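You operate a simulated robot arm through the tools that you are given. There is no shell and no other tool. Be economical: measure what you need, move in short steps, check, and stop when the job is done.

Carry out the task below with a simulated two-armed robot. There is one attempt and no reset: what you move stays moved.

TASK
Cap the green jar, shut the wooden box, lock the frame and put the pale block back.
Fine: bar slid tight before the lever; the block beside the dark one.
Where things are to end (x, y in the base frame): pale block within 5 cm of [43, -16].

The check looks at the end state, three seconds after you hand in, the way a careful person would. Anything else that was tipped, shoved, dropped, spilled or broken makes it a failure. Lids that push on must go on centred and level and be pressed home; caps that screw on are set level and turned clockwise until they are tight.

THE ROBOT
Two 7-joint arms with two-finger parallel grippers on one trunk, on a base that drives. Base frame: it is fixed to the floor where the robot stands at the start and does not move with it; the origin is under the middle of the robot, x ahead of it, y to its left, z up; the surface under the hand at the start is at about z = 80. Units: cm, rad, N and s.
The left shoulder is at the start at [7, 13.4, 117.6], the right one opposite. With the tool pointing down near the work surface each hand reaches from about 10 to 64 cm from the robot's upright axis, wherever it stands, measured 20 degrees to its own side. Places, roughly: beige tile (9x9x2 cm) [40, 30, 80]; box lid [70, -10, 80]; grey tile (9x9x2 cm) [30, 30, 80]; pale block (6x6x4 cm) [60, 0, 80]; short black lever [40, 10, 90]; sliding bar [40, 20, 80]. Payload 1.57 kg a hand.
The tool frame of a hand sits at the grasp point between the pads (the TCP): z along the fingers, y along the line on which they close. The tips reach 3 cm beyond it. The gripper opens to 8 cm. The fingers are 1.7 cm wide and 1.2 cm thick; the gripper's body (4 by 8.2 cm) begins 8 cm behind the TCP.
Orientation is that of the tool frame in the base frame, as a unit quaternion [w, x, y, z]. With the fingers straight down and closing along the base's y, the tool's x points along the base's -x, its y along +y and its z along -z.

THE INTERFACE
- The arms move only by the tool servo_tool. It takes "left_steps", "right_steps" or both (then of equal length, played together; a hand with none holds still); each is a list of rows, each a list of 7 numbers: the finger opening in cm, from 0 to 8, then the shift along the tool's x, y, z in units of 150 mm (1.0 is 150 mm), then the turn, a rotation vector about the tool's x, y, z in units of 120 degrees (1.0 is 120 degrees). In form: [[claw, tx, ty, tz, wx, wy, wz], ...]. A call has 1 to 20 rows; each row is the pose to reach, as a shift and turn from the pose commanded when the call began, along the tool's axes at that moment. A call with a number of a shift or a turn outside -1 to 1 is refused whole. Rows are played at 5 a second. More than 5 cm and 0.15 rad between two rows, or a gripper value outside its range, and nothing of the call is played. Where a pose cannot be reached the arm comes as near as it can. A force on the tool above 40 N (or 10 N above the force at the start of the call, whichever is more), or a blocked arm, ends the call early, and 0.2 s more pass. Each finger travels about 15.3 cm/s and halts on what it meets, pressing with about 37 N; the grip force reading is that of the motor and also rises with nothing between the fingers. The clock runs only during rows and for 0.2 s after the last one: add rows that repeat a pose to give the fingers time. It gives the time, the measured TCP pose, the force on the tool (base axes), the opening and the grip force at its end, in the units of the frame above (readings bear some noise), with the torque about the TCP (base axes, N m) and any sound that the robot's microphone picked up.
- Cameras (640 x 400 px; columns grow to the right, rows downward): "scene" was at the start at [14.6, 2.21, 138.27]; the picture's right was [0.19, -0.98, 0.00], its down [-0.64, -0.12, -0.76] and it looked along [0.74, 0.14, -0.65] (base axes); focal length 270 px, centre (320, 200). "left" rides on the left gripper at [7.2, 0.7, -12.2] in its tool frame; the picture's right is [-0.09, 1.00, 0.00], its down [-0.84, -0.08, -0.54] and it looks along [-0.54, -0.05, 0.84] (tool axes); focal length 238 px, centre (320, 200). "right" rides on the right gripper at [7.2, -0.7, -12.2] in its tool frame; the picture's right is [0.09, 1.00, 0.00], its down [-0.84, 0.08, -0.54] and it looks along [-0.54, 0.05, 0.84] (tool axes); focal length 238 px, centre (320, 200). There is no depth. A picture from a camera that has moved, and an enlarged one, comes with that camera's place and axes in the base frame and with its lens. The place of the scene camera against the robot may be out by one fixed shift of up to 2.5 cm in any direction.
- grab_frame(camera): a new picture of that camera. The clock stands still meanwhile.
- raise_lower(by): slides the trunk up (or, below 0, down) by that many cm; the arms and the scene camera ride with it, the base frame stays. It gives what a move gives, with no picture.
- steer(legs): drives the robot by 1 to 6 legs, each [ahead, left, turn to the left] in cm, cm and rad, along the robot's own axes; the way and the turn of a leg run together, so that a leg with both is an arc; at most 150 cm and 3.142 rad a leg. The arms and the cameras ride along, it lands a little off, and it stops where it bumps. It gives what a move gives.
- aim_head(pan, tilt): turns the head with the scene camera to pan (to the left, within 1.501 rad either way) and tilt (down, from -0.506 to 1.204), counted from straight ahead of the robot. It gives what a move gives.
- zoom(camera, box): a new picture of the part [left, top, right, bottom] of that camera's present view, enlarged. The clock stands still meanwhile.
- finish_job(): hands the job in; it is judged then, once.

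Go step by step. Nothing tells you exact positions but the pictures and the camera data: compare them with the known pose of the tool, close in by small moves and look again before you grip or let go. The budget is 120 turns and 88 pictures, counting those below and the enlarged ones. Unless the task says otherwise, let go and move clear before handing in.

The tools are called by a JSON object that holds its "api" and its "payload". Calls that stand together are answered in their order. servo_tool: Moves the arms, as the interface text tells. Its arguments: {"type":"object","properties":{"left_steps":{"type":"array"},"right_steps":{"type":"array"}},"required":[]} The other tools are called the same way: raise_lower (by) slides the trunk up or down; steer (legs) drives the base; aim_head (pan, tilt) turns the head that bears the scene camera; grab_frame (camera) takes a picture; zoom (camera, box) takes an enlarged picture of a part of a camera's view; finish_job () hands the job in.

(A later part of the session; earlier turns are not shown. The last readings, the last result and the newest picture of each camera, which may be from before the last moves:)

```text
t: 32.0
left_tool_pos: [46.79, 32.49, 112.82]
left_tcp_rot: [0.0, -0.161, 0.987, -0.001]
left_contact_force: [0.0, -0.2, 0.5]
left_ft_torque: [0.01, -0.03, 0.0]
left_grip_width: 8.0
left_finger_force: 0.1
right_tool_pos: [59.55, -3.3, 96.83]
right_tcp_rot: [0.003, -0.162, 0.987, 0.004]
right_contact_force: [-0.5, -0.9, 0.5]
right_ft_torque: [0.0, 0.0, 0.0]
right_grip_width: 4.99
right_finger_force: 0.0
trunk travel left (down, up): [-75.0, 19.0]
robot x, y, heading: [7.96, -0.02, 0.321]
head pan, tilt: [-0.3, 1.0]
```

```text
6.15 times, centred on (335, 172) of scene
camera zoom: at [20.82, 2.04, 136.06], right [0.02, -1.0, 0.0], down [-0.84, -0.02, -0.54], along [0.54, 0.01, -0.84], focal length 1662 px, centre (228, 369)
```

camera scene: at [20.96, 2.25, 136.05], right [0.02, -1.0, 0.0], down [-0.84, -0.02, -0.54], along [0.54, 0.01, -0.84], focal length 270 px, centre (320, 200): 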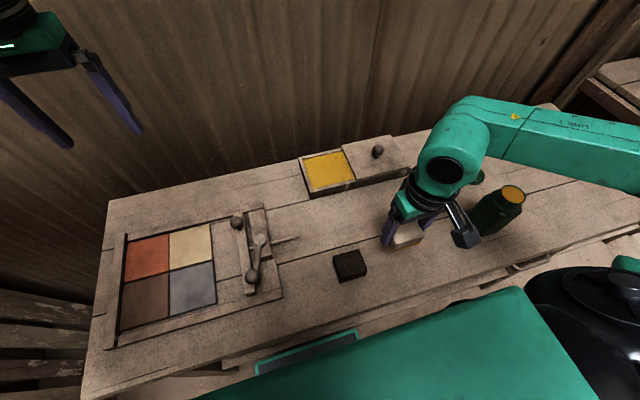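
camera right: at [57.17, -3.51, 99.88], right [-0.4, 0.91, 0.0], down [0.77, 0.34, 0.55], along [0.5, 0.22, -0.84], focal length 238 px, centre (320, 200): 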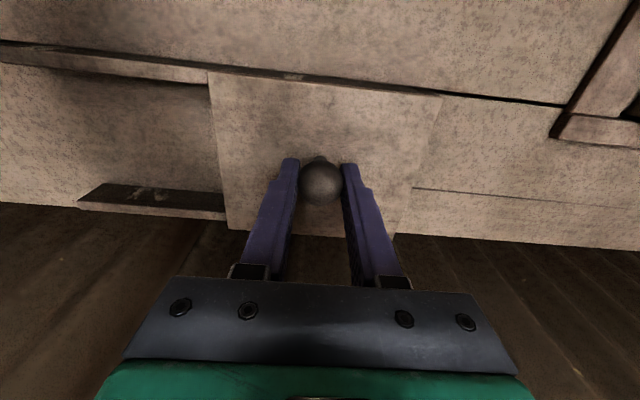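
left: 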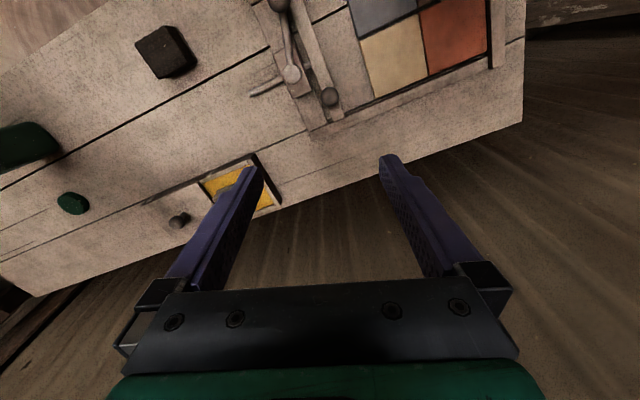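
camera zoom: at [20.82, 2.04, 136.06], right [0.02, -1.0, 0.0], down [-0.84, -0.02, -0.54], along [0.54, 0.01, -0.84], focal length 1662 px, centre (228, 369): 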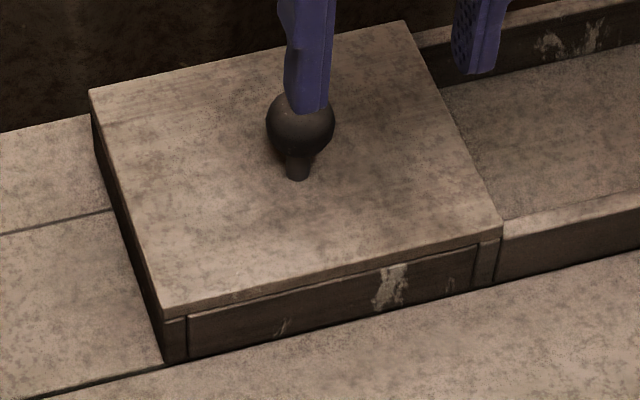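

The box is shut. Now the frame: I'll bring the left hand over the bar and lever for a close look, and move the right hand out of the way.

{"api": "servo_tool", "payload": {"left_steps": [[8, 0.2, -0.22, 0.1, 0, 0, 0], [8, 0.4, -0.42, 0.2, 0, 0, 0], [8, 0.6, -0.62, 0.3, 0, 0, 0], [8, 0.8, -0.82, 0.4, 0, 0, 0], [8, 0.95, -0.98, 0.5, 0, 0, 0], [8, 0.95, -0.98, 0.5, 0, 0, 0]], "right_steps": [[8, 0.1, -0.2, 0, 0, 0, 0], [8, 0.2, -0.4, 0, 0, 0, 0], [8, 0.3, -0.6, 0, 0, 0, 0], [8, 0.3, -0.8, 0, 0, 0, 0], [8, 0.3, -0.9, 0, 0, 0, 0], [8, 0.3, -0.9, 0, 0, 0, 0]]}}

{"api": "grab_frame", "payload": {"camera": "left"}}

{"api": "aim_head", "payload": {"pan": 0.1, "tilt": 1.0}}

{"api": "zoom", "payload": {"camera": "scene", "box": [160, 140, 400, 290]}}

```text
t: 33.4
left_tool_pos: [38.29, 13.94, 105.16]
left_tcp_rot: [0.0, -0.161, 0.987, -0.001]
left_contact_force: [0.3, -0.4, 0.1]
left_ft_torque: [-0.01, 0.02, -0.03]
left_grip_width: 8.0
left_finger_force: 0.0
right_tool_pos: [59.92, -17.48, 96.78]
right_tcp_rot: [0.002, -0.162, 0.987, 0.002]
right_contact_force: [-0.1, -0.2, 0.2]
right_ft_torque: [-0.03, -0.01, 0.0]
right_grip_width: 7.98
right_finger_force: 0.1
trunk travel left (down, up): [-75.0, 19.0]
robot x, y, heading: [7.85, -0.24, 0.323]
head pan, tilt: [-0.3, 1.0]
```

```text
55 pictures are left
camera left: at [31.26, 12.3, 117.37], right [-0.23, 0.97, 0.0], down [0.82, 0.19, 0.54], along [0.53, 0.12, -0.84], focal length 238 px, centre (320, 200)
```

left: 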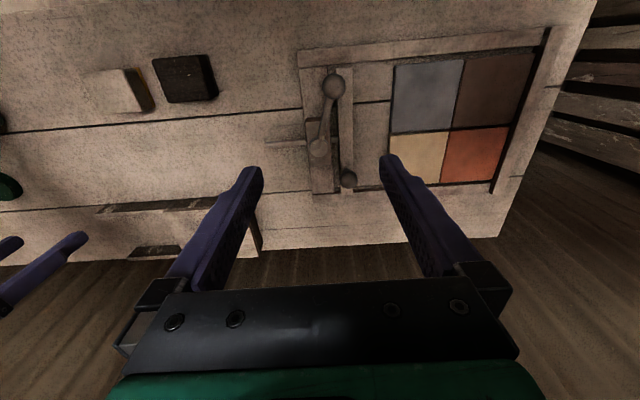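

```text
t: 34.3
left_tool_pos: [38.35, 13.89, 105.24]
left_tcp_rot: [0.0, -0.161, 0.987, -0.001]
left_contact_force: [-0.2, -0.1, -0.6]
left_ft_torque: [0.01, -0.01, -0.01]
left_grip_width: 7.99
left_finger_force: 0.0
right_tool_pos: [59.71, -17.36, 96.69]
right_tcp_rot: [0.003, -0.162, 0.987, 0.003]
right_contact_force: [-0.1, -0.5, -0.2]
right_ft_torque: [0.0, 0.02, 0.01]
right_grip_width: 7.98
right_finger_force: 0.0
trunk travel left (down, up): [-75.0, 19.0]
robot x, y, heading: [8.07, -0.13, 0.32]
head pan, tilt: [0.099, 1.0]
```

```text
2.67 times, centred on (280, 215) of scene
camera zoom: at [20.36, 4.91, 136.05], right [0.41, -0.91, 0.0], down [-0.77, -0.34, -0.54], along [0.49, 0.22, -0.84], focal length 720 px, centre (427, 160)
```

zoom: 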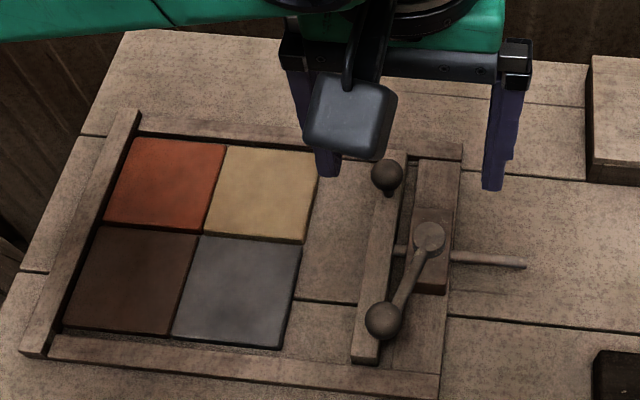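

I'll grip the knob at the far end of the bar, near (46.4, 19.8), and slide the bar left; first a check from above it.

{"api": "servo_tool", "payload": {"left_steps": [[6, -0.2, 0.07, 0.1, 0, 0, 0], [6, -0.4, 0.14, 0.3, 0, 0, 0], [6, -0.63, 0.21, 0.5, 0, 0, 0], [6, -0.63, 0.21, 0.75, 0, 0, 0], [6, -0.63, 0.21, 0.75, 0, 0, 0]]}}

{"api": "grab_frame", "payload": {"camera": "left"}}

```text
t: 35.5
left_tool_pos: [45.96, 20.05, 93.99]
left_tcp_rot: [0.0, -0.159, 0.987, -0.001]
left_contact_force: [-0.1, -0.4, -0.3]
left_ft_torque: [-0.03, 0.0, 0.03]
left_grip_width: 5.97
left_finger_force: 0.1
right_tool_pos: [59.87, -17.53, 96.54]
right_tcp_rot: [0.003, -0.162, 0.987, 0.003]
right_contact_force: [-0.3, -0.1, 0.8]
right_ft_torque: [0.0, 0.0, 0.04]
right_grip_width: 7.98
right_finger_force: 0.1
trunk travel left (down, up): [-75.0, 19.0]
robot x, y, heading: [8.62, -0.05, 0.321]
head pan, tilt: [0.099, 1.0]
```

```text
53 pictures are left
camera left: at [38.88, 18.46, 106.16], right [-0.23, 0.97, 0.0], down [0.82, 0.19, 0.54], along [0.53, 0.12, -0.84], focal length 238 px, centre (320, 200)
```

left: 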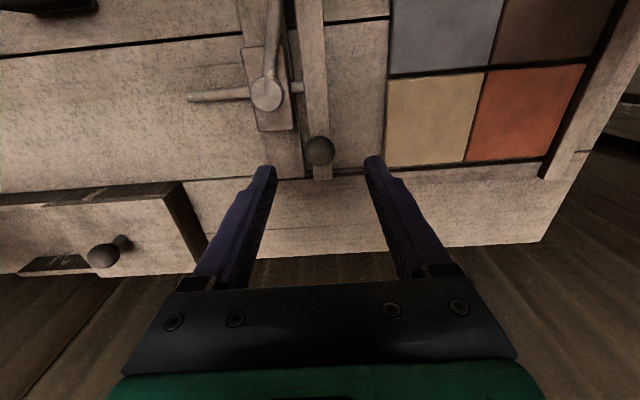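

The knob is at about (46.9, 20.1, 85). I'll go down and grip it.

{"api": "servo_tool", "payload": {"left_steps": [[5, -0.059, -0.012, 0.15, 0, 0, 0], [5, -0.059, -0.012, 0.35, 0, 0, 0], [5, -0.059, -0.012, 0.46, 0, 0, 0], [5, -0.059, -0.012, 0.51, 0, 0, 0], [5, -0.059, -0.012, 0.51, 0, 0, 0], [2, -0.059, -0.012, 0.51, 0, 0, 0], [2, -0.059, -0.012, 0.51, 0, 0, 0], [2, -0.059, -0.012, 0.51, 0, 0, 0]]}}

{"api": "zoom", "payload": {"camera": "scene", "box": [160, 140, 400, 290]}}

```text
t: 37.3
left_tool_pos: [46.72, 20.25, 86.27]
left_tcp_rot: [0.0, -0.16, 0.987, 0.0]
left_contact_force: [-0.6, -1.0, -2.4]
left_ft_torque: [0.05, -0.13, 0.0]
left_grip_width: 2.68
left_finger_force: 37.4
right_tool_pos: [59.92, -17.52, 96.63]
right_tcp_rot: [0.002, -0.161, 0.987, 0.003]
right_contact_force: [-0.5, -1.0, -1.0]
right_ft_torque: [-0.01, 0.02, -0.01]
right_grip_width: 8.0
right_finger_force: 0.1
trunk travel left (down, up): [-75.0, 19.0]
robot x, y, heading: [8.31, -0.06, 0.322]
head pan, tilt: [0.099, 1.0]
```

```text
2.67 times, centred on (280, 215) of scene
camera zoom: at [20.37, 4.95, 136.04], right [0.41, -0.91, 0.0], down [-0.77, -0.34, -0.54], along [0.49, 0.22, -0.84], focal length 720 px, centre (427, 160)
```

zoom: 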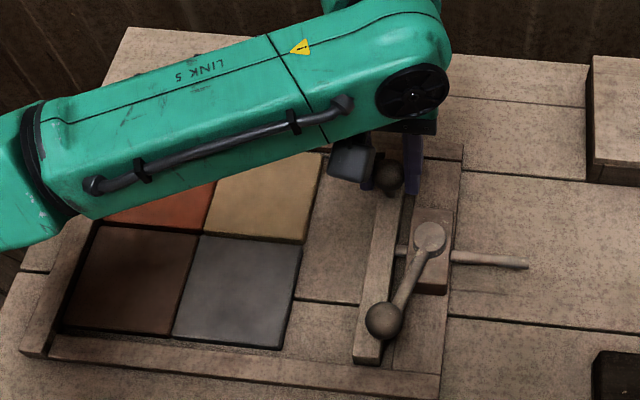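

Gripped. I'll slide the bar left, small steps toward the end.

{"api": "servo_tool", "payload": {"left_steps": [[2, 0, 0.05, 0, 0, 0, 0], [2, 0, 0.12, 0, 0, 0, 0], [2, 0, 0.19, 0, 0, 0, 0], [2, 0, 0.22, 0, 0, 0, 0], [2, 0, 0.24, 0, 0, 0, 0], [2, 0, 0.26, 0, 0, 0, 0], [2, 0, 0.28, 0, 0, 0, 0], [2, 0, 0.3, 0, 0, 0, 0], [2, 0, 0.32, 0, 0, 0, 0], [2, 0, 0.34, 0, 0, 0, 0]]}}

{"api": "zoom", "payload": {"camera": "scene", "box": [160, 140, 400, 290]}}

```text
t: 39.5
left_tool_pos: [45.47, 25.01, 86.35]
left_tcp_rot: [-0.001, -0.16, 0.987, 0.0]
left_contact_force: [-3.4, -2.8, -12.9]
left_ft_torque: [-0.09, 0.3, 0.05]
left_grip_width: 2.69
left_finger_force: 37.9
right_tool_pos: [59.91, -17.42, 96.56]
right_tcp_rot: [0.003, -0.161, 0.987, 0.003]
right_contact_force: [-0.1, 0.1, 0.4]
right_ft_torque: [0.02, 0.02, 0.05]
right_grip_width: 7.99
right_finger_force: 0.0
trunk travel left (down, up): [-75.0, 19.0]
robot x, y, heading: [8.04, -0.09, 0.324]
head pan, tilt: [0.099, 1.0]
```

```text
2.67 times, centred on (280, 215) of scene
camera zoom: at [20.45, 5.01, 136.03], right [0.41, -0.91, 0.0], down [-0.77, -0.34, -0.54], along [0.49, 0.22, -0.84], focal length 720 px, centre (427, 160)
```

zoom: 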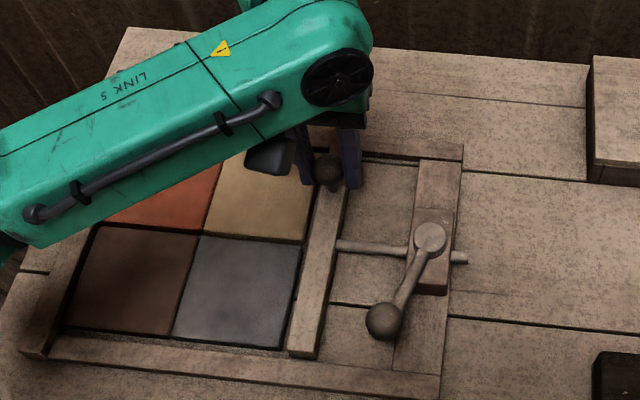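

Nearly against the tiles. I'll continue in small steps until it presses.

{"api": "servo_tool", "payload": {"left_steps": [[2, 0, 0.01, 0, 0, 0, 0], [2, 0, 0.02, 0, 0, 0, 0], [2, 0, 0.03, 0, 0, 0, 0], [2, 0, 0.04, 0, 0, 0, 0], [2, 0, 0.05, 0, 0, 0, 0], [2, 0, 0.06, 0, 0, 0, 0], [2, 0, 0.07, 0, 0, 0, 0]]}}

{"api": "zoom", "payload": {"camera": "scene", "box": [160, 140, 400, 290]}}

```text
t: 41.1
left_tool_pos: [45.25, 25.69, 86.35]
left_tcp_rot: [-0.001, -0.158, 0.987, -0.002]
left_contact_force: [3.0, -14.9, -17.8]
left_ft_torque: [-0.28, 0.08, 0.08]
left_grip_width: 2.65
left_finger_force: 37.3
right_tool_pos: [60.06, -17.69, 96.47]
right_tcp_rot: [0.001, -0.161, 0.987, 0.004]
right_contact_force: [-0.3, -0.2, -0.6]
right_ft_torque: [-0.04, -0.01, 0.01]
right_grip_width: 8.02
right_finger_force: 0.0
trunk travel left (down, up): [-75.0, 19.0]
robot x, y, heading: [8.04, -0.39, 0.32]
head pan, tilt: [0.099, 1.0]
```

```text
2.67 times, centred on (280, 215) of scene
camera zoom: at [20.7, 4.67, 136.02], right [0.41, -0.91, 0.0], down [-0.77, -0.34, -0.54], along [0.49, 0.22, -0.84], focal length 720 px, centre (427, 160)
```

zoom: 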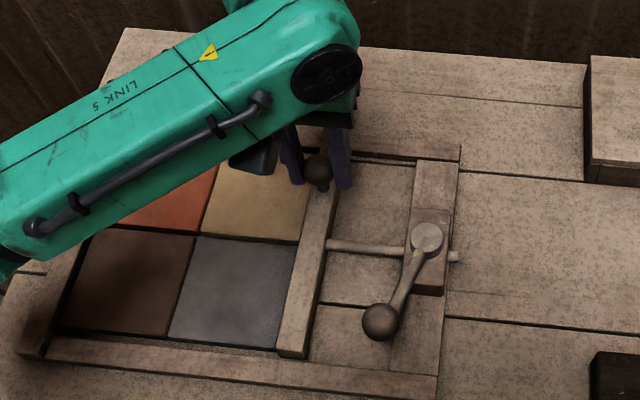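

It now presses on the tiles with about 15 N; a last 3 mm to make it tight.

{"api": "servo_tool", "payload": {"left_steps": [[2, 0, 0.01, 0, 0, 0, 0], [2, 0, 0.02, 0, 0, 0, 0], [2, 0, 0.03, 0, 0, 0, 0], [2, 0, 0.03, 0, 0, 0, 0]]}}

{"api": "grab_frame", "payload": {"camera": "left"}}

{"api": "zoom", "payload": {"camera": "scene", "box": [160, 200, 320, 300]}}

```text
t: 42.0
left_tool_pos: [45.07, 25.7, 86.31]
left_tcp_rot: [0.0, -0.155, 0.988, -0.007]
left_contact_force: [9.4, -15.9, -4.8]
left_ft_torque: [-0.02, -0.39, 0.23]
left_grip_width: 2.7
left_finger_force: 37.3
right_tool_pos: [60.02, -17.76, 96.63]
right_tcp_rot: [0.002, -0.161, 0.987, 0.003]
right_contact_force: [0.2, 0.0, -0.2]
right_ft_torque: [-0.02, -0.02, 0.03]
right_grip_width: 8.02
right_finger_force: 0.1
trunk travel left (down, up): [-75.0, 19.0]
robot x, y, heading: [7.65, -0.1, 0.316]
head pan, tilt: [0.099, 1.0]
stopped in row 4 (left hand): the force on the tool passed its limit at 40 N (the readings are from after the stop); the commanded pose is now the measured one
```

```text
49 pictures are left
camera left: at [38.07, 24.33, 98.5], right [-0.22, 0.98, -0.02], down [0.82, 0.19, 0.54], along [0.53, 0.1, -0.84], focal length 238 px, centre (320, 200)
```

left: 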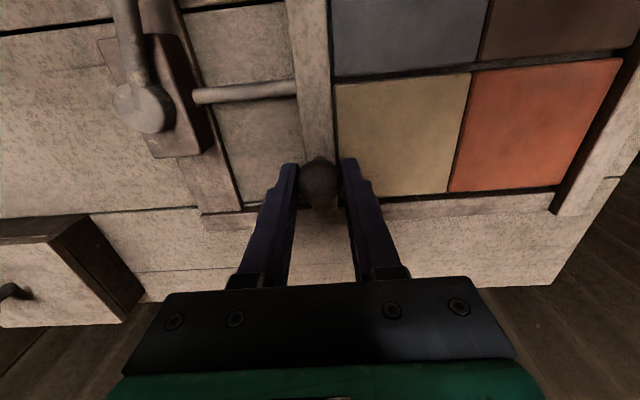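

```text
4.00 times, centred on (240, 250) of scene
camera zoom: at [20.67, 4.82, 136.07], right [0.41, -0.91, 0.0], down [-0.77, -0.34, -0.54], along [0.49, 0.22, -0.84], focal length 1080 px, centre (640, 0)
```

zoom: 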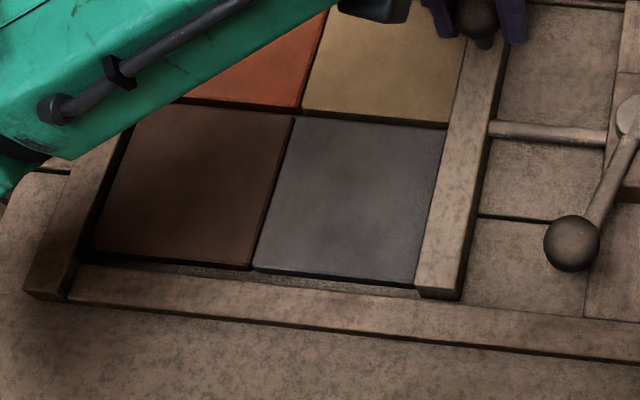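

The bar is tight against the tiles (40 N). I'll release the knob without dragging it and move the left hand away.

{"api": "servo_tool", "payload": {"left_steps": [[2.7, 0, 0, 0, 0, 0, 0], [3.6, 0, 0, 0, 0, 0, 0], [4.4, 0, 0, 0, 0, 0, 0], [4.4, 0, 0, -0.1, 0, 0, 0], [4.4, 0, 0, -0.35, 0, 0, 0], [5, 0, 0.2, -0.6, 0, 0, 0], [5, 0, 0.45, -0.8, 0, 0, 0], [5, 0, 0.7, -1.0, 0, 0, 0]]}}

{"api": "grab_frame", "payload": {"camera": "scene"}}

```text
t: 43.9
left_tool_pos: [41.73, 36.29, 101.41]
left_tcp_rot: [-0.001, -0.157, 0.988, -0.005]
left_contact_force: [0.0, 0.2, -0.6]
left_ft_torque: [0.01, -0.01, 0.03]
left_grip_width: 5.02
left_finger_force: 0.0
right_tool_pos: [59.82, -17.55, 96.61]
right_tcp_rot: [0.003, -0.161, 0.987, 0.003]
right_contact_force: [0.0, -0.3, -0.2]
right_ft_torque: [0.02, -0.04, 0.02]
right_grip_width: 8.0
right_finger_force: 0.1
trunk travel left (down, up): [-75.0, 19.0]
robot x, y, heading: [8.12, -0.11, 0.322]
head pan, tilt: [0.099, 1.0]
```

```text
47 pictures are left
camera scene: at [20.28, 4.94, 136.05], right [0.41, -0.91, 0.0], down [-0.77, -0.34, -0.54], along [0.49, 0.22, -0.84], focal length 270 px, centre (320, 200)
```

scene: 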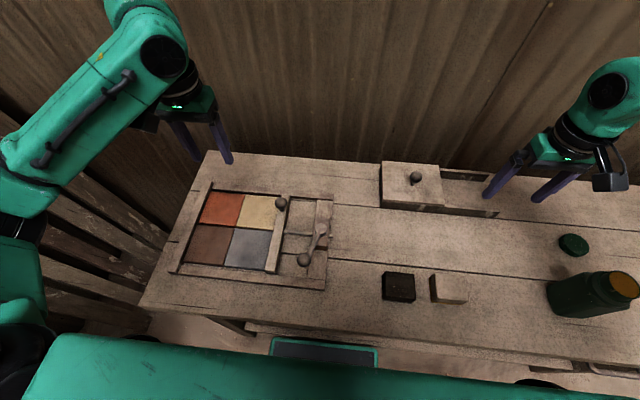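

The bar stays tight. Now the lever: I'll bring the left hand above its knob, near (34.5, 14.6).

{"api": "servo_tool", "payload": {"left_steps": [[5, 0.2, -0.25, 0, 0, 0, 0], [5, 0.4, -0.5, 0, 0, 0, 0], [5, 0.6, -0.75, 0, 0, 0, 0], [5, 0.75, -1.0, 0, 0, 0, 0], [5, 0.75, -1.0, 0, 0, 0, 0]]}}

{"api": "grab_frame", "payload": {"camera": "left"}}

```text
t: 45.0
left_tool_pos: [35.74, 18.71, 101.3]
left_tcp_rot: [-0.002, -0.158, 0.987, -0.005]
left_contact_force: [-0.1, -0.2, 0.0]
left_ft_torque: [-0.02, -0.02, -0.01]
left_grip_width: 5.0
left_finger_force: 0.0
right_tool_pos: [59.89, -17.37, 96.58]
right_tcp_rot: [0.002, -0.162, 0.987, 0.003]
right_contact_force: [-0.5, -0.4, 0.3]
right_ft_torque: [-0.01, 0.02, 0.0]
right_grip_width: 8.0
right_finger_force: 0.0
trunk travel left (down, up): [-75.0, 19.0]
robot x, y, heading: [8.09, -0.22, 0.325]
head pan, tilt: [0.099, 1.0]
```

```text
46 pictures are left
camera left: at [28.72, 17.17, 113.51], right [-0.22, 0.97, -0.01], down [0.82, 0.19, 0.54], along [0.53, 0.11, -0.84], focal length 238 px, centre (320, 200)
```

left: 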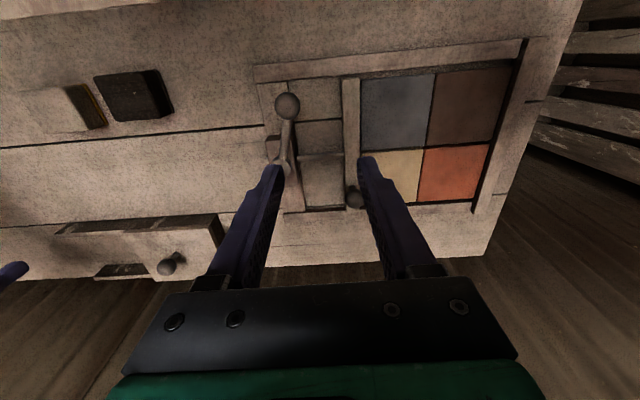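

The lever's knob is at (34.7, 14.7, 87), its pivot at (42.6, 14.8). I'll go down over the knob with fingers open.

{"api": "servo_tool", "payload": {"left_steps": [[6, 0.08, -0.12, 0.1, 0, 0, 0], [6, 0.152, -0.229, 0.3, 0, 0, 0], [6, 0.152, -0.229, 0.55, 0, 0, 0], [6, 0.152, -0.229, 0.55, 0, 0, 0]]}}

{"api": "grab_frame", "payload": {"camera": "left"}}

```text
t: 46.0
left_tool_pos: [34.5, 14.41, 93.14]
left_tcp_rot: [0.0, -0.158, 0.987, -0.003]
left_contact_force: [0.4, -0.6, -0.6]
left_ft_torque: [0.02, 0.01, 0.0]
left_grip_width: 6.0
left_finger_force: 0.0
left hand out of reach, approached as far as the arm can: row 1, 2
right_tool_pos: [59.84, -17.54, 96.67]
right_tcp_rot: [0.003, -0.161, 0.987, 0.003]
right_contact_force: [0.9, -1.0, -0.9]
right_ft_torque: [0.01, 0.02, 0.02]
right_grip_width: 8.01
right_finger_force: 0.0
trunk travel left (down, up): [-75.0, 19.0]
robot x, y, heading: [7.95, -0.1, 0.321]
head pan, tilt: [0.099, 1.0]
```

```text
45 pictures are left
camera left: at [27.42, 12.91, 105.3], right [-0.22, 0.97, -0.01], down [0.82, 0.19, 0.54], along [0.53, 0.11, -0.84], focal length 238 px, centre (320, 200)
```

left: 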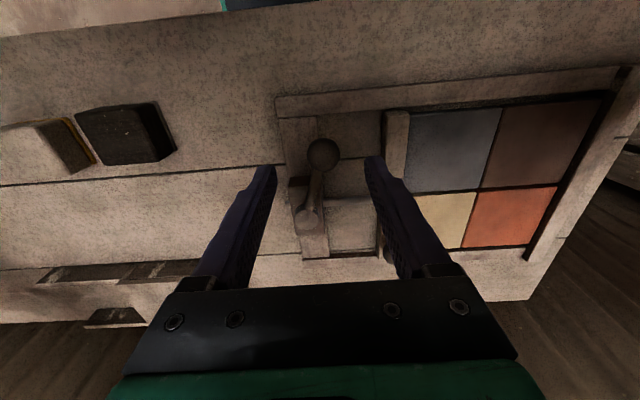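

Knob centred. Down and grip.

{"api": "servo_tool", "payload": {"left_steps": [[6, 0, 0.005, 0.15, 0, 0, 0], [6, 0, 0.005, 0.3, 0, 0, 0], [6, 0, 0.005, 0.36, 0, 0, 0], [6, 0, 0.005, 0.36, 0, 0, 0], [2, 0, 0.005, 0.36, 0, 0, 0], [2, 0, 0.005, 0.36, 0, 0, 0], [2, 0, 0.005, 0.36, 0, 0, 0]]}}

```text
t: 47.6
left_tool_pos: [34.47, 14.45, 87.81]
left_tcp_rot: [-0.001, -0.157, 0.988, -0.004]
left_contact_force: [-0.5, -0.8, -3.9]
left_ft_torque: [0.06, -0.24, -0.08]
left_grip_width: 2.67
left_finger_force: 37.6
right_tool_pos: [59.8, -17.65, 96.61]
right_tcp_rot: [0.001, -0.161, 0.987, 0.004]
right_contact_force: [-0.7, 0.1, 0.3]
right_ft_torque: [0.01, -0.03, 0.02]
right_grip_width: 7.98
right_finger_force: 0.0
trunk travel left (down, up): [-75.0, 19.0]
robot x, y, heading: [7.82, 0.03, 0.321]
head pan, tilt: [0.099, 1.0]
```

Gripped. I'll try turning clockwise (knob to the left) by 0.2 rad and feel the force.

{"api": "servo_tool", "payload": {"left_steps": [[2, -0.009, 0.025, 0, 0, 0, 0.024], [2, -0.018, 0.05, 0, 0, 0, 0.048], [2, -0.03, 0.074, 0, 0, 0, 0.072], [2, -0.042, 0.098, 0, 0, 0, 0.095], [2, -0.042, 0.098, 0, 0, 0, 0.095]]}}

{"api": "zoom", "payload": {"camera": "scene", "box": [220, 170, 380, 290]}}

```text
t: 48.6
left_tool_pos: [34.6, 14.81, 87.75]
left_tcp_rot: [-0.001, -0.062, 0.998, -0.015]
left_contact_force: [6.2, -25.8, -7.6]
left_ft_torque: [0.13, -0.56, -0.04]
left_grip_width: 2.73
left_finger_force: 38.2
right_tool_pos: [59.97, -18.0, 96.55]
right_tcp_rot: [0.002, -0.16, 0.987, 0.004]
right_contact_force: [-0.8, 0.7, 0.5]
right_ft_torque: [-0.04, -0.02, 0.01]
right_grip_width: 8.0
right_finger_force: 0.0
trunk travel left (down, up): [-75.0, 19.0]
robot x, y, heading: [8.23, -0.3, 0.321]
head pan, tilt: [0.099, 1.0]
stopped in row 4 (left hand): the force on the tool passed its limit at 42 N (the readings are from after the stop); the commanded pose is now the measured one
```

```text
3.33 times, centred on (300, 230) of scene
camera zoom: at [20.63, 4.51, 136.05], right [0.41, -0.91, 0.0], down [-0.77, -0.34, -0.54], along [0.49, 0.22, -0.84], focal length 900 px, centre (387, 100)
```

zoom: 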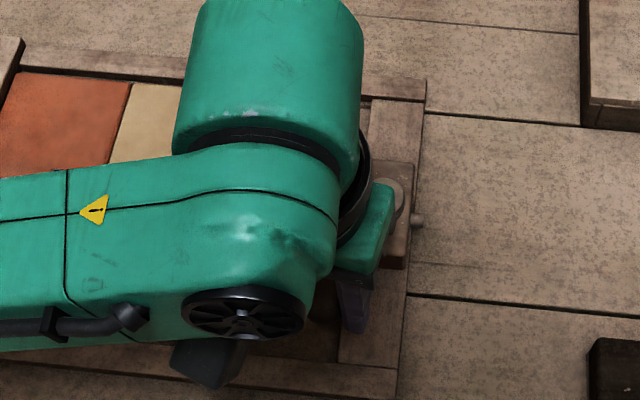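

Blocked that way: it is the end stop. I'll try counterclockwise (knob to the right).

{"api": "servo_tool", "payload": {"left_steps": [[2, 0.002, -0.03, 0, 0, 0, -0.027], [2, 0.003, -0.06, 0, 0, 0, -0.054], [2, 0.001, -0.113, 0, 0, 0, -0.102], [2, -0.007, -0.166, 0, 0, 0, -0.149], [2, -0.021, -0.217, 0, 0, 0, -0.197], [2, -0.039, -0.268, 0, 0, 0, -0.245], [2, -0.039, -0.268, 0, 0, 0, -0.245]]}}

{"api": "zoom", "payload": {"camera": "scene", "box": [220, 170, 380, 290]}}

```text
t: 50.2
left_tool_pos: [35.35, 11.4, 87.85]
left_tcp_rot: [-0.005, -0.316, 0.949, -0.009]
left_contact_force: [-15.3, -5.6, -12.8]
left_ft_torque: [0.12, 0.12, 0.09]
left_grip_width: 2.68
left_finger_force: 37.4
right_tool_pos: [59.74, -17.81, 96.78]
right_tcp_rot: [0.003, -0.161, 0.987, 0.003]
right_contact_force: [-0.3, 0.1, -0.5]
right_ft_torque: [0.03, -0.01, 0.01]
right_grip_width: 8.0
right_finger_force: 0.2
trunk travel left (down, up): [-75.0, 19.0]
robot x, y, heading: [7.75, 0.11, 0.319]
head pan, tilt: [0.099, 1.0]
```

```text
3.33 times, centred on (300, 230) of scene
camera zoom: at [20.06, 4.72, 136.06], right [0.41, -0.91, 0.0], down [-0.77, -0.34, -0.54], along [0.5, 0.22, -0.84], focal length 900 px, centre (387, 100)
```

zoom: 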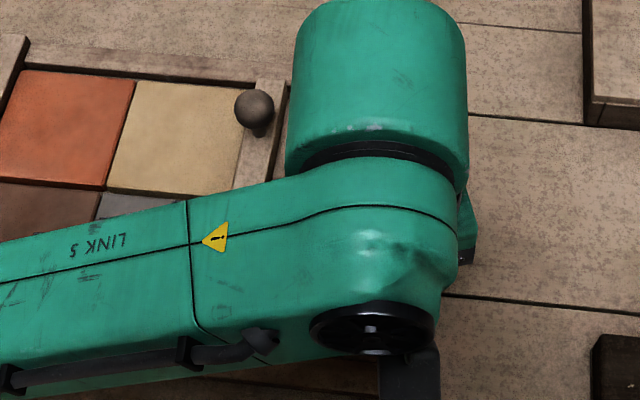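

It turns this way. I'll continue along the arc.

{"api": "servo_tool", "payload": {"left_steps": [[2, 0.016, -0.059, 0, 0, 0, -0.03], [2, 0.015, -0.1, 0, 0, 0, -0.05], [2, 0.013, -0.14, 0, 0, 0, -0.07], [2, 0.006, -0.18, 0, 0, 0, -0.09], [2, -0.002, -0.22, 0, 0, 0, -0.11], [2, -0.015, -0.26, 0, 0, 0, -0.13], [2, -0.029, -0.297, 0, 0, 0, -0.15], [2, -0.048, -0.333, 0, 0, 0, -0.17], [2, -0.066, -0.368, 0, 0, 0, -0.19], [2, -0.066, -0.368, 0, 0, 0, -0.19]]}}

{"api": "grab_frame", "payload": {"camera": "scene"}}

```text
t: 51.3
left_tool_pos: [36.45, 9.8, 87.81]
left_tcp_rot: [-0.008, -0.406, 0.914, -0.001]
left_contact_force: [-20.0, 15.7, 13.6]
left_ft_torque: [-0.01, 0.83, -0.03]
left_grip_width: 2.7
left_finger_force: 38.1
right_tool_pos: [59.5, -17.34, 97.03]
right_tcp_rot: [0.004, -0.161, 0.987, 0.001]
right_contact_force: [0.1, -0.2, 0.1]
right_ft_torque: [0.02, 0.01, 0.01]
right_grip_width: 8.0
right_finger_force: 0.0
trunk travel left (down, up): [-75.0, 19.0]
robot x, y, heading: [7.89, 0.02, 0.323]
head pan, tilt: [0.099, 1.0]
stopped in row 5 (left hand): the force on the tool passed its limit at 43 N (the readings are from after the stop); the commanded pose is now the measured one
```

```text
42 pictures are left
camera scene: at [19.78, 5.13, 136.16], right [0.41, -0.91, 0.0], down [-0.77, -0.34, -0.54], along [0.5, 0.22, -0.84], focal length 270 px, centre (320, 200)
```

scene: 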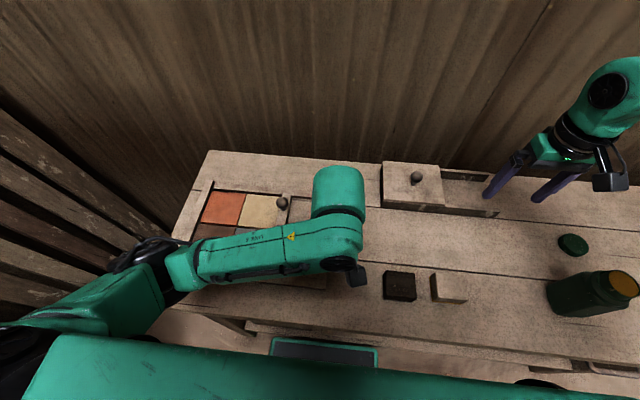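

The lever met resistance after about 45°. I'll press on along the fitted arc to see whether this is the end stop.

{"api": "servo_tool", "payload": {"left_steps": [[2, 0.002, -0.019, 0, 0, 0, -0.015], [2, 0.004, -0.038, 0, 0, 0, -0.03], [2, 0.004, -0.064, 0, 0, 0, -0.045], [2, 0.004, -0.09, 0, 0, 0, -0.06], [2, 0.001, -0.117, 0, 0, 0, -0.075], [2, -0.002, -0.143, 0, 0, 0, -0.09]]}}

{"api": "grab_frame", "payload": {"camera": "left"}}

```text
t: 51.9
left_tool_pos: [36.61, 9.79, 87.76]
left_tcp_rot: [-0.008, -0.429, 0.903, 0.002]
left_contact_force: [-22.6, 19.9, 19.8]
left_ft_torque: [-0.12, 0.88, -0.16]
left_grip_width: 2.68
left_finger_force: 37.3
right_tool_pos: [59.38, -17.24, 97.09]
right_tcp_rot: [0.006, -0.162, 0.987, 0.002]
right_contact_force: [0.2, -0.1, 0.2]
right_ft_torque: [0.02, 0.03, 0.03]
right_grip_width: 8.0
right_finger_force: 0.1
trunk travel left (down, up): [-75.0, 19.0]
robot x, y, heading: [7.74, -0.31, 0.323]
head pan, tilt: [0.099, 1.0]
stopped in row 2 (left hand): the force on the tool passed its limit at 42 N (the readings are from after the stop); the commanded pose is now the measured one
```

```text
41 pictures are left
camera left: at [31.61, 4.68, 100.01], right [-0.71, 0.7, 0.01], down [0.6, 0.6, 0.53], along [0.37, 0.39, -0.85], focal length 238 px, centre (320, 200)
```

left: 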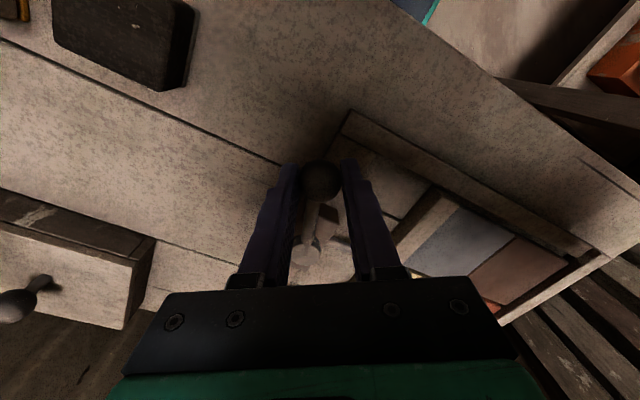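

I'll release and look at the lever's angle.

{"api": "servo_tool", "payload": {"left_steps": [[4, 0, 0, 0, 0, 0, 0], [6, 0, 0, 0, 0, 0, 0], [6, 0, 0, -0.15, 0, 0, 0], [6, 0, 0, -0.4, 0, 0, 0], [6, 0, 0, -0.6, 0, 0, 0.06]]}}

{"api": "servo_tool", "payload": {"left_steps": [[6, 0, 0.2, -0.1, 0, 0, 0.06], [6, 0, 0.5, -0.2, 0, 0, 0.12], [6, -0.1, 0.8, -0.2, 0, 0, 0.18], [6, -0.2, 1.0, -0.2, 0, 0, 0.22]]}}

{"api": "zoom", "payload": {"camera": "scene", "box": [160, 160, 400, 310]}}

```text
t: 53.0
left_tool_pos: [37.13, 9.69, 96.73]
left_tcp_rot: [-0.009, -0.371, 0.929, 0.001]
left_contact_force: [0.4, -0.3, -0.2]
left_ft_torque: [0.01, -0.02, -0.02]
left_grip_width: 6.01
left_finger_force: 0.2
right_tool_pos: [59.75, -17.49, 96.71]
right_tcp_rot: [0.002, -0.162, 0.987, 0.003]
right_contact_force: [0.7, -0.6, 0.3]
right_ft_torque: [0.01, -0.01, 0.02]
right_grip_width: 8.02
right_finger_force: 0.1
trunk travel left (down, up): [-75.0, 19.0]
robot x, y, heading: [8.0, 0.13, 0.324]
head pan, tilt: [0.099, 1.0]
```

```text
t: 54.0
left_tool_pos: [34.82, 20.79, 99.14]
left_tcp_rot: [-0.014, -0.159, 0.987, -0.002]
left_contact_force: [0.0, 0.2, -0.6]
left_ft_torque: [-0.04, -0.01, 0.0]
left_grip_width: 6.01
left_finger_force: 0.1
left hand out of reach, approached as far as the arm can: row 2, 3, 4
right_tool_pos: [59.77, -17.32, 96.74]
right_tcp_rot: [0.003, -0.161, 0.987, 0.002]
right_contact_force: [-0.4, 0.7, -0.4]
right_ft_torque: [-0.02, -0.01, -0.02]
right_grip_width: 8.0
right_finger_force: 0.2
trunk travel left (down, up): [-75.0, 19.0]
robot x, y, heading: [8.26, -0.18, 0.322]
head pan, tilt: [0.099, 1.0]
```

```text
2.67 times, centred on (280, 235) of scene
camera zoom: at [20.13, 5.22, 136.05], right [0.41, -0.91, 0.0], down [-0.77, -0.35, -0.54], along [0.49, 0.22, -0.84], focal length 720 px, centre (427, 107)
```

zoom: 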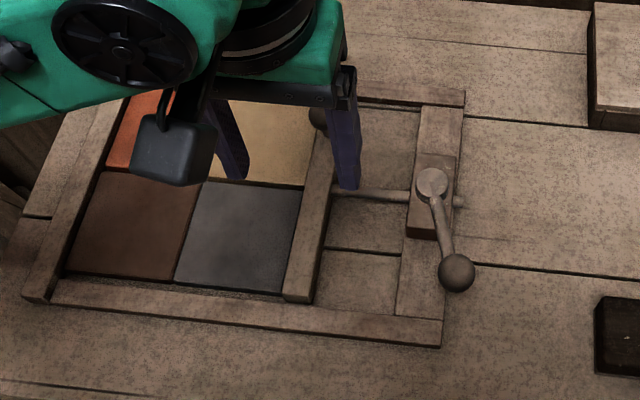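

The lever has turned about 45° and moves freely in that direction up to some resistance. I'll clear the left hand and take over with the right hand, which reaches there better.

{"api": "servo_tool", "payload": {"left_steps": [[6, 0, 0.2, -0.2, 0, 0, 0], [6, 0, 0.45, -0.4, 0, 0, 0], [6, 0, 0.7, -0.5, 0, 0, 0], [6, 0, 0.95, -0.6, 0, 0, 0], [6, 0, 0.95, -0.6, 0, 0, 0]], "right_steps": [[6, 0.1, 0.25, 0, 0, 0, 0], [6, 0.2, 0.5, 0, 0, 0, 0], [6, 0.3, 0.75, 0, 0, 0, 0], [6, 0.4, 1.0, 0, 0, 0, 0], [6, 0.4, 1.0, 0, 0, 0, 0]]}}

{"api": "servo_tool", "payload": {"right_steps": [[6, 0.12, 0.25, 0, 0, 0, 0], [6, 0.25, 0.5, 0, 0, 0, 0], [6, 0.37, 0.75, 0, 0, 0, 0], [6, 0.45, 1.0, 0, 0, 0, 0], [6, 0.45, 1.0, 0, 0, 0, 0]]}}

{"api": "servo_tool", "payload": {"right_steps": [[6, 0.04, 0.1, 0, 0, 0, 0], [6, 0.04, 0.2, 0.1, 0, 0, 0], [6, 0.04, 0.2, 0.1, 0, 0, 0]]}}

{"api": "grab_frame", "payload": {"camera": "right"}}

```text
t: 55.2
left_tool_pos: [30.88, 34.12, 107.96]
left_tcp_rot: [-0.008, -0.149, 0.989, -0.001]
left_contact_force: [-0.1, -0.4, 0.6]
left_ft_torque: [0.01, -0.01, 0.0]
left_grip_width: 5.98
left_finger_force: 0.1
left hand out of reach, approached as far as the arm can: row 1
right_tool_pos: [49.34, -5.1, 96.61]
right_tcp_rot: [0.003, -0.161, 0.987, 0.003]
right_contact_force: [0.3, 0.0, -0.8]
right_ft_torque: [0.01, 0.0, -0.02]
right_grip_width: 6.01
right_finger_force: 0.0
trunk travel left (down, up): [-75.0, 19.0]
robot x, y, heading: [7.4, -0.14, 0.319]
head pan, tilt: [0.099, 1.0]
```

```text
t: 56.5
left_tool_pos: [30.9, 34.12, 108.04]
left_tcp_rot: [-0.009, -0.148, 0.989, -0.001]
left_contact_force: [0.4, -0.5, -0.5]
left_ft_torque: [0.0, 0.04, -0.01]
left_grip_width: 6.02
left_finger_force: 0.0
right_tool_pos: [38.16, 7.05, 96.82]
right_tcp_rot: [0.003, -0.161, 0.987, 0.003]
right_contact_force: [0.6, 0.8, 0.0]
right_ft_torque: [0.04, -0.01, 0.03]
right_grip_width: 6.01
right_finger_force: 0.0
trunk travel left (down, up): [-75.0, 19.0]
robot x, y, heading: [8.28, -0.5, 0.319]
head pan, tilt: [0.099, 1.0]
```

```text
t: 57.2
left_tool_pos: [30.92, 34.19, 108.01]
left_tcp_rot: [-0.009, -0.149, 0.989, 0.001]
left_contact_force: [-0.2, 0.3, 1.0]
left_ft_torque: [0.01, 0.0, -0.03]
left_grip_width: 5.99
left_finger_force: 0.1
right_tool_pos: [36.68, 9.54, 95.14]
right_tcp_rot: [0.002, -0.162, 0.987, 0.003]
right_contact_force: [-0.5, -0.7, 0.4]
right_ft_torque: [-0.02, 0.01, 0.01]
right_grip_width: 5.98
right_finger_force: 0.1
trunk travel left (down, up): [-75.0, 19.0]
robot x, y, heading: [7.98, -0.07, 0.321]
head pan, tilt: [0.099, 1.0]
```

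```text
39 pictures are left
camera right: at [30.06, 6.64, 107.4], right [-0.4, 0.91, 0.0], down [0.77, 0.34, 0.55], along [0.5, 0.23, -0.84], focal length 238 px, centre (320, 200)
```

right: 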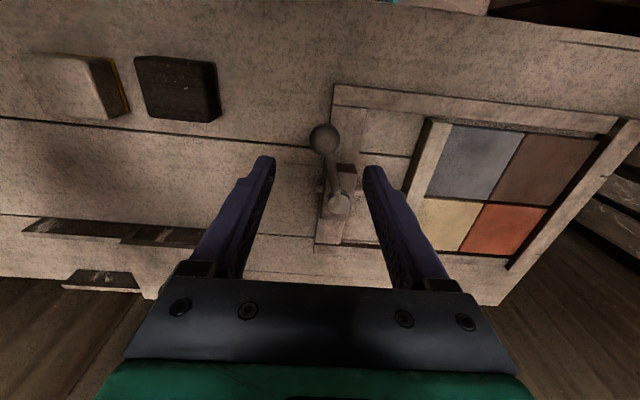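

I'll grip the knob with the right hand.

{"api": "servo_tool", "payload": {"right_steps": [[6, 0.029, 0.035, 0.15, 0, 0, -0.05], [6, 0.029, 0.035, 0.35, 0, 0, -0.1], [6, 0.029, 0.035, 0.48, 0, 0, -0.1], [6, 0.029, 0.035, 0.48, 0, 0, -0.1], [2, 0.029, 0.035, 0.48, 0, 0, -0.1], [2, 0.029, 0.035, 0.48, 0, 0, -0.1], [2, 0.029, 0.035, 0.48, 0, 0, -0.1]]}}

```text
t: 58.9
left_tool_pos: [30.98, 34.11, 107.98]
left_tcp_rot: [-0.009, -0.15, 0.989, -0.002]
left_contact_force: [-0.7, 0.2, -0.3]
left_ft_torque: [0.01, 0.02, 0.0]
left_grip_width: 5.99
left_finger_force: 0.1
right_tool_pos: [36.2, 10.1, 87.97]
right_tcp_rot: [0.003, -0.263, 0.965, 0.003]
right_contact_force: [-2.5, 0.0, -5.0]
right_ft_torque: [0.13, -0.17, 0.09]
right_grip_width: 2.68
right_finger_force: 37.1
trunk travel left (down, up): [-75.0, 19.0]
robot x, y, heading: [7.59, -0.27, 0.324]
head pan, tilt: [0.099, 1.0]
```

Gripped. I'll push along the arc in small steps.

{"api": "servo_tool", "payload": {"right_steps": [[2, -0.004, -0.023, 0, 0, 0, -0.01], [2, -0.008, -0.047, 0, 0, 0, -0.02], [2, -0.018, -0.084, 0, 0, 0, -0.035], [2, -0.03, -0.12, 0, 0, 0, -0.05], [2, -0.046, -0.154, 0, 0, 0, -0.065], [2, -0.062, -0.188, 0, 0, 0, -0.08], [2, -0.083, -0.22, 0, 0, 0, -0.095], [2, -0.104, -0.251, 0, 0, 0, -0.11]]}}

{"api": "zoom", "payload": {"camera": "scene", "box": [160, 160, 400, 310]}}

```text
t: 59.7
left_tool_pos: [30.99, 34.51, 107.98]
left_tcp_rot: [-0.009, -0.15, 0.989, -0.003]
left_contact_force: [0.5, 0.4, 0.2]
left_ft_torque: [0.01, 0.01, 0.0]
left_grip_width: 6.01
left_finger_force: 0.1
right_tool_pos: [36.31, 9.7, 87.89]
right_tcp_rot: [-0.001, -0.302, 0.953, 0.008]
right_contact_force: [-12.8, 20.3, -12.0]
right_ft_torque: [0.26, -0.48, 0.06]
right_grip_width: 2.66
right_finger_force: 38.0
trunk travel left (down, up): [-75.0, 19.0]
robot x, y, heading: [7.92, -0.12, 0.319]
head pan, tilt: [0.099, 1.0]
stopped in row 4 (right hand): the force on the tool passed its limit at 43 N (the readings are from after the stop); the commanded pose is now the measured one
```

```text
2.67 times, centred on (280, 235) of scene
camera zoom: at [20.24, 5.42, 136.04], right [0.41, -0.91, 0.0], down [-0.77, -0.35, -0.54], along [0.49, 0.22, -0.84], focal length 720 px, centre (427, 107)
```

zoom: 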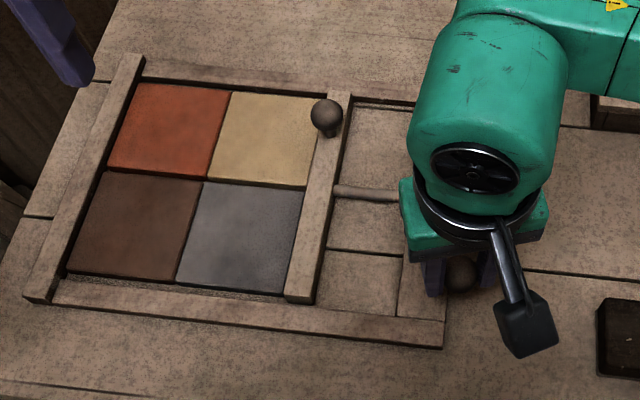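

Both hands met a hard stop at the same angle with over 40 N, so the lever is fully over. I'll release it and look once more.

{"api": "servo_tool", "payload": {"right_steps": [[3, 0, 0, 0, 0, 0, 0], [5.5, 0, 0, 0, 0, 0, 0], [6, 0, 0, 0, 0, 0, 0], [6, 0, 0, -0.15, 0, 0, 0], [6, 0, 0, -0.4, 0, 0, 0], [6, -0.1, -0.2, -0.6, 0, 0, 0.05], [6, -0.2, -0.5, -0.7, 0, 0, 0.11], [6, -0.3, -0.8, -0.7, 0, 0, 0.14]]}}

{"api": "zoom", "payload": {"camera": "scene", "box": [160, 160, 400, 310]}}

```text
t: 61.5
left_tool_pos: [30.93, 34.03, 107.94]
left_tcp_rot: [-0.009, -0.149, 0.989, 0.0]
left_contact_force: [0.4, 0.2, -0.7]
left_ft_torque: [0.02, 0.01, -0.02]
left_grip_width: 6.02
left_finger_force: 0.0
right_tool_pos: [47.11, 1.76, 98.25]
right_tcp_rot: [-0.001, -0.158, 0.987, 0.006]
right_contact_force: [0.8, 0.1, 0.1]
right_ft_torque: [0.03, 0.02, 0.0]
right_grip_width: 5.97
right_finger_force: 0.1
trunk travel left (down, up): [-75.0, 19.0]
robot x, y, heading: [8.06, -0.19, 0.325]
head pan, tilt: [0.099, 1.0]
```

```text
2.67 times, centred on (280, 235) of scene
camera zoom: at [20.33, 4.86, 136.05], right [0.41, -0.91, 0.0], down [-0.77, -0.34, -0.54], along [0.49, 0.22, -0.84], focal length 720 px, centre (427, 107)
```

zoom: 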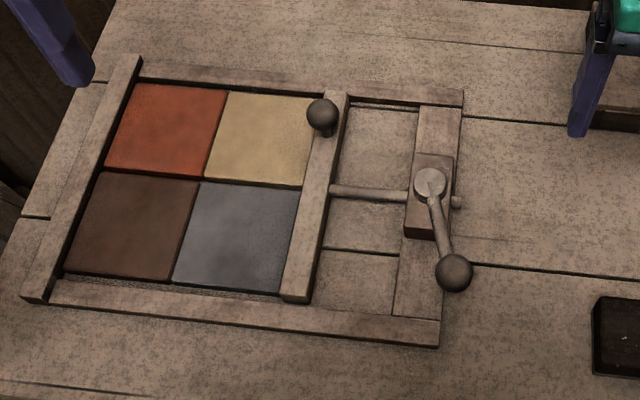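

The frame is locked. Next the jar: I'll look right to check the way for driving along the table.

{"api": "aim_head", "payload": {"pan": -0.7, "tilt": 1.0}}

{"api": "grab_frame", "payload": {"camera": "scene"}}

```text
t: 62.6
left_tool_pos: [30.95, 34.1, 108.08]
left_tcp_rot: [-0.009, -0.15, 0.989, -0.002]
left_contact_force: [1.0, -0.2, -0.1]
left_ft_torque: [0.02, -0.03, 0.0]
left_grip_width: 6.01
left_finger_force: 0.1
right_tool_pos: [46.97, 2.16, 98.44]
right_tcp_rot: [0.0, -0.157, 0.988, 0.006]
right_contact_force: [0.0, 0.2, 0.0]
right_ft_torque: [-0.03, 0.01, 0.0]
right_grip_width: 5.99
right_finger_force: 0.0
trunk travel left (down, up): [-75.0, 19.0]
robot x, y, heading: [7.77, -0.36, 0.325]
head pan, tilt: [-0.7, 1.0]
```

```text
36 pictures are left
camera scene: at [20.39, -0.45, 136.05], right [-0.37, -0.93, 0.0], down [-0.78, 0.31, -0.54], along [0.5, -0.2, -0.84], focal length 270 px, centre (320, 200)
```

scene: 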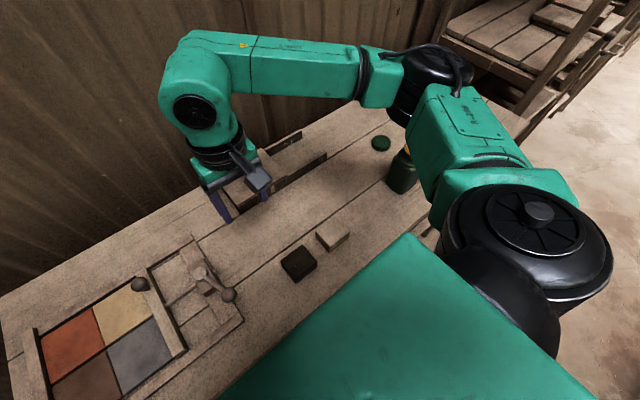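

The way is clear. I'll back off, drive 22 cm right along the table, and return forward.

{"api": "steer", "payload": {"legs": [[-3, 0, 0], [0, -22, 0], [2, 0, 0]]}}

{"api": "aim_head", "payload": {"pan": -0.3, "tilt": 0.9}}

{"api": "grab_frame", "payload": {"camera": "scene"}}

```text
t: 65.1
left_tool_pos: [36.46, 13.14, 108.17]
left_tcp_rot: [-0.007, -0.148, 0.989, -0.001]
left_contact_force: [-0.6, 0.2, 0.6]
left_ft_torque: [0.0, -0.04, -0.01]
left_grip_width: 6.0
left_finger_force: 0.2
right_tool_pos: [52.43, -19.13, 98.42]
right_tcp_rot: [0.002, -0.155, 0.988, 0.006]
right_contact_force: [-1.0, -0.5, -0.2]
right_ft_torque: [0.05, -0.02, 0.0]
right_grip_width: 6.01
right_finger_force: 0.0
trunk travel left (down, up): [-75.0, 19.0]
robot x, y, heading: [13.77, -21.01, 0.317]
head pan, tilt: [-0.7, 1.0]
```

```text
t: 66.0
left_tool_pos: [36.89, 13.2, 108.06]
left_tcp_rot: [-0.009, -0.148, 0.989, -0.001]
left_contact_force: [0.2, -0.6, 0.2]
left_ft_torque: [-0.02, -0.02, -0.01]
left_grip_width: 6.0
left_finger_force: 0.0
right_tool_pos: [52.89, -19.05, 98.31]
right_tcp_rot: [0.0, -0.154, 0.988, 0.006]
right_contact_force: [-0.8, 0.1, -0.1]
right_ft_torque: [-0.02, -0.02, 0.0]
right_grip_width: 6.02
right_finger_force: 0.1
trunk travel left (down, up): [-75.0, 19.0]
robot x, y, heading: [13.51, -20.62, 0.314]
head pan, tilt: [-0.3, 0.901]
```

```text
35 pictures are left
camera scene: at [27.31, -18.66, 136.76], right [0.02, -1.0, 0.0], down [-0.78, -0.01, -0.62], along [0.62, 0.01, -0.78], focal length 270 px, centre (320, 200)
```

scene: 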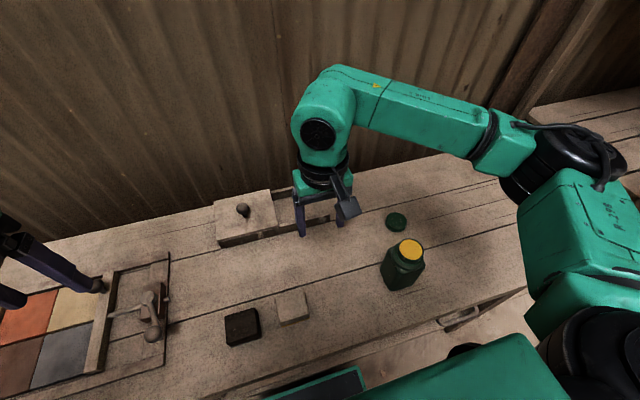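

Cap near (64,-37.5), jar mouth near (51.5,-36). I'll bring the right hand over the cap, staying high past the jar.

{"api": "servo_tool", "payload": {"right_steps": [[8, -0.1, -0.2, -0.15, 0, 0, 0], [8, -0.2, -0.45, -0.3, 0, 0, 0], [8, -0.3, -0.7, -0.3, 0, 0, 0], [8, -0.3, -0.95, -0.3, 0, 0, 0], [8, -0.3, -0.95, -0.3, 0, 0, 0]]}}

{"api": "grab_frame", "payload": {"camera": "right"}}

```text
t: 67.2
left_tool_pos: [36.83, 13.22, 108.02]
left_tcp_rot: [-0.009, -0.149, 0.989, -0.001]
left_contact_force: [0.0, 0.4, -0.5]
left_ft_torque: [0.02, 0.04, -0.01]
left_grip_width: 6.01
left_finger_force: 0.0
right_tool_pos: [61.34, -31.31, 102.62]
right_tcp_rot: [0.0, -0.156, 0.988, 0.006]
right_contact_force: [0.9, 0.5, -0.3]
right_ft_torque: [-0.03, -0.01, -0.02]
right_grip_width: 8.02
right_finger_force: 0.0
trunk travel left (down, up): [-75.0, 19.0]
robot x, y, heading: [13.78, -21.08, 0.317]
head pan, tilt: [-0.3, 0.901]
```

```text
34 pictures are left
camera right: at [54.79, -34.21, 114.84], right [-0.39, 0.92, 0.01], down [0.77, 0.32, 0.54], along [0.5, 0.22, -0.84], focal length 238 px, centre (320, 200)
```

right: 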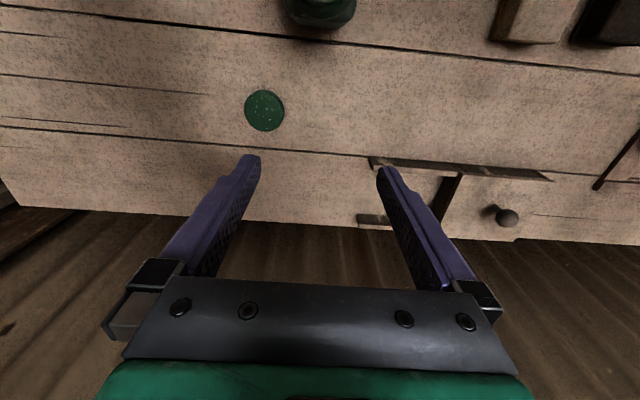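

The cap is at (64.2,-37.8), about 5.3 cm across. I'll move above it.

{"api": "servo_tool", "payload": {"right_steps": [[8, -0.02, -0.2, 0.1, 0, 0, 0], [8, -0.04, -0.4, 0.3, 0, 0, 0], [8, -0.047, -0.471, 0.55, 0, 0, 0], [8, -0.047, -0.471, 0.75, 0, 0, 0], [8, -0.047, -0.471, 0.75, 0, 0, 0]]}}

{"api": "grab_frame", "payload": {"camera": "right"}}

```text
t: 68.4
left_tool_pos: [36.85, 13.1, 108.01]
left_tcp_rot: [-0.009, -0.148, 0.989, -0.002]
left_contact_force: [-0.1, -0.4, 0.1]
left_ft_torque: [-0.01, -0.01, 0.03]
left_grip_width: 6.0
left_finger_force: 0.1
right_tool_pos: [64.24, -37.71, 91.44]
right_tcp_rot: [0.0, -0.155, 0.988, 0.006]
right_contact_force: [-0.6, 0.5, 0.0]
right_ft_torque: [-0.02, 0.01, 0.01]
right_grip_width: 8.0
right_finger_force: 0.0
trunk travel left (down, up): [-75.0, 19.0]
robot x, y, heading: [13.46, -20.85, 0.316]
head pan, tilt: [-0.3, 0.901]
```

```text
33 pictures are left
camera right: at [57.69, -40.62, 103.63], right [-0.39, 0.92, 0.01], down [0.77, 0.32, 0.54], along [0.5, 0.22, -0.84], focal length 238 px, centre (320, 200)
```

right: 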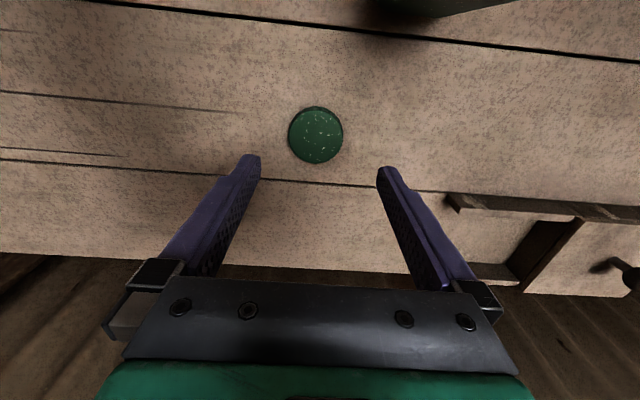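

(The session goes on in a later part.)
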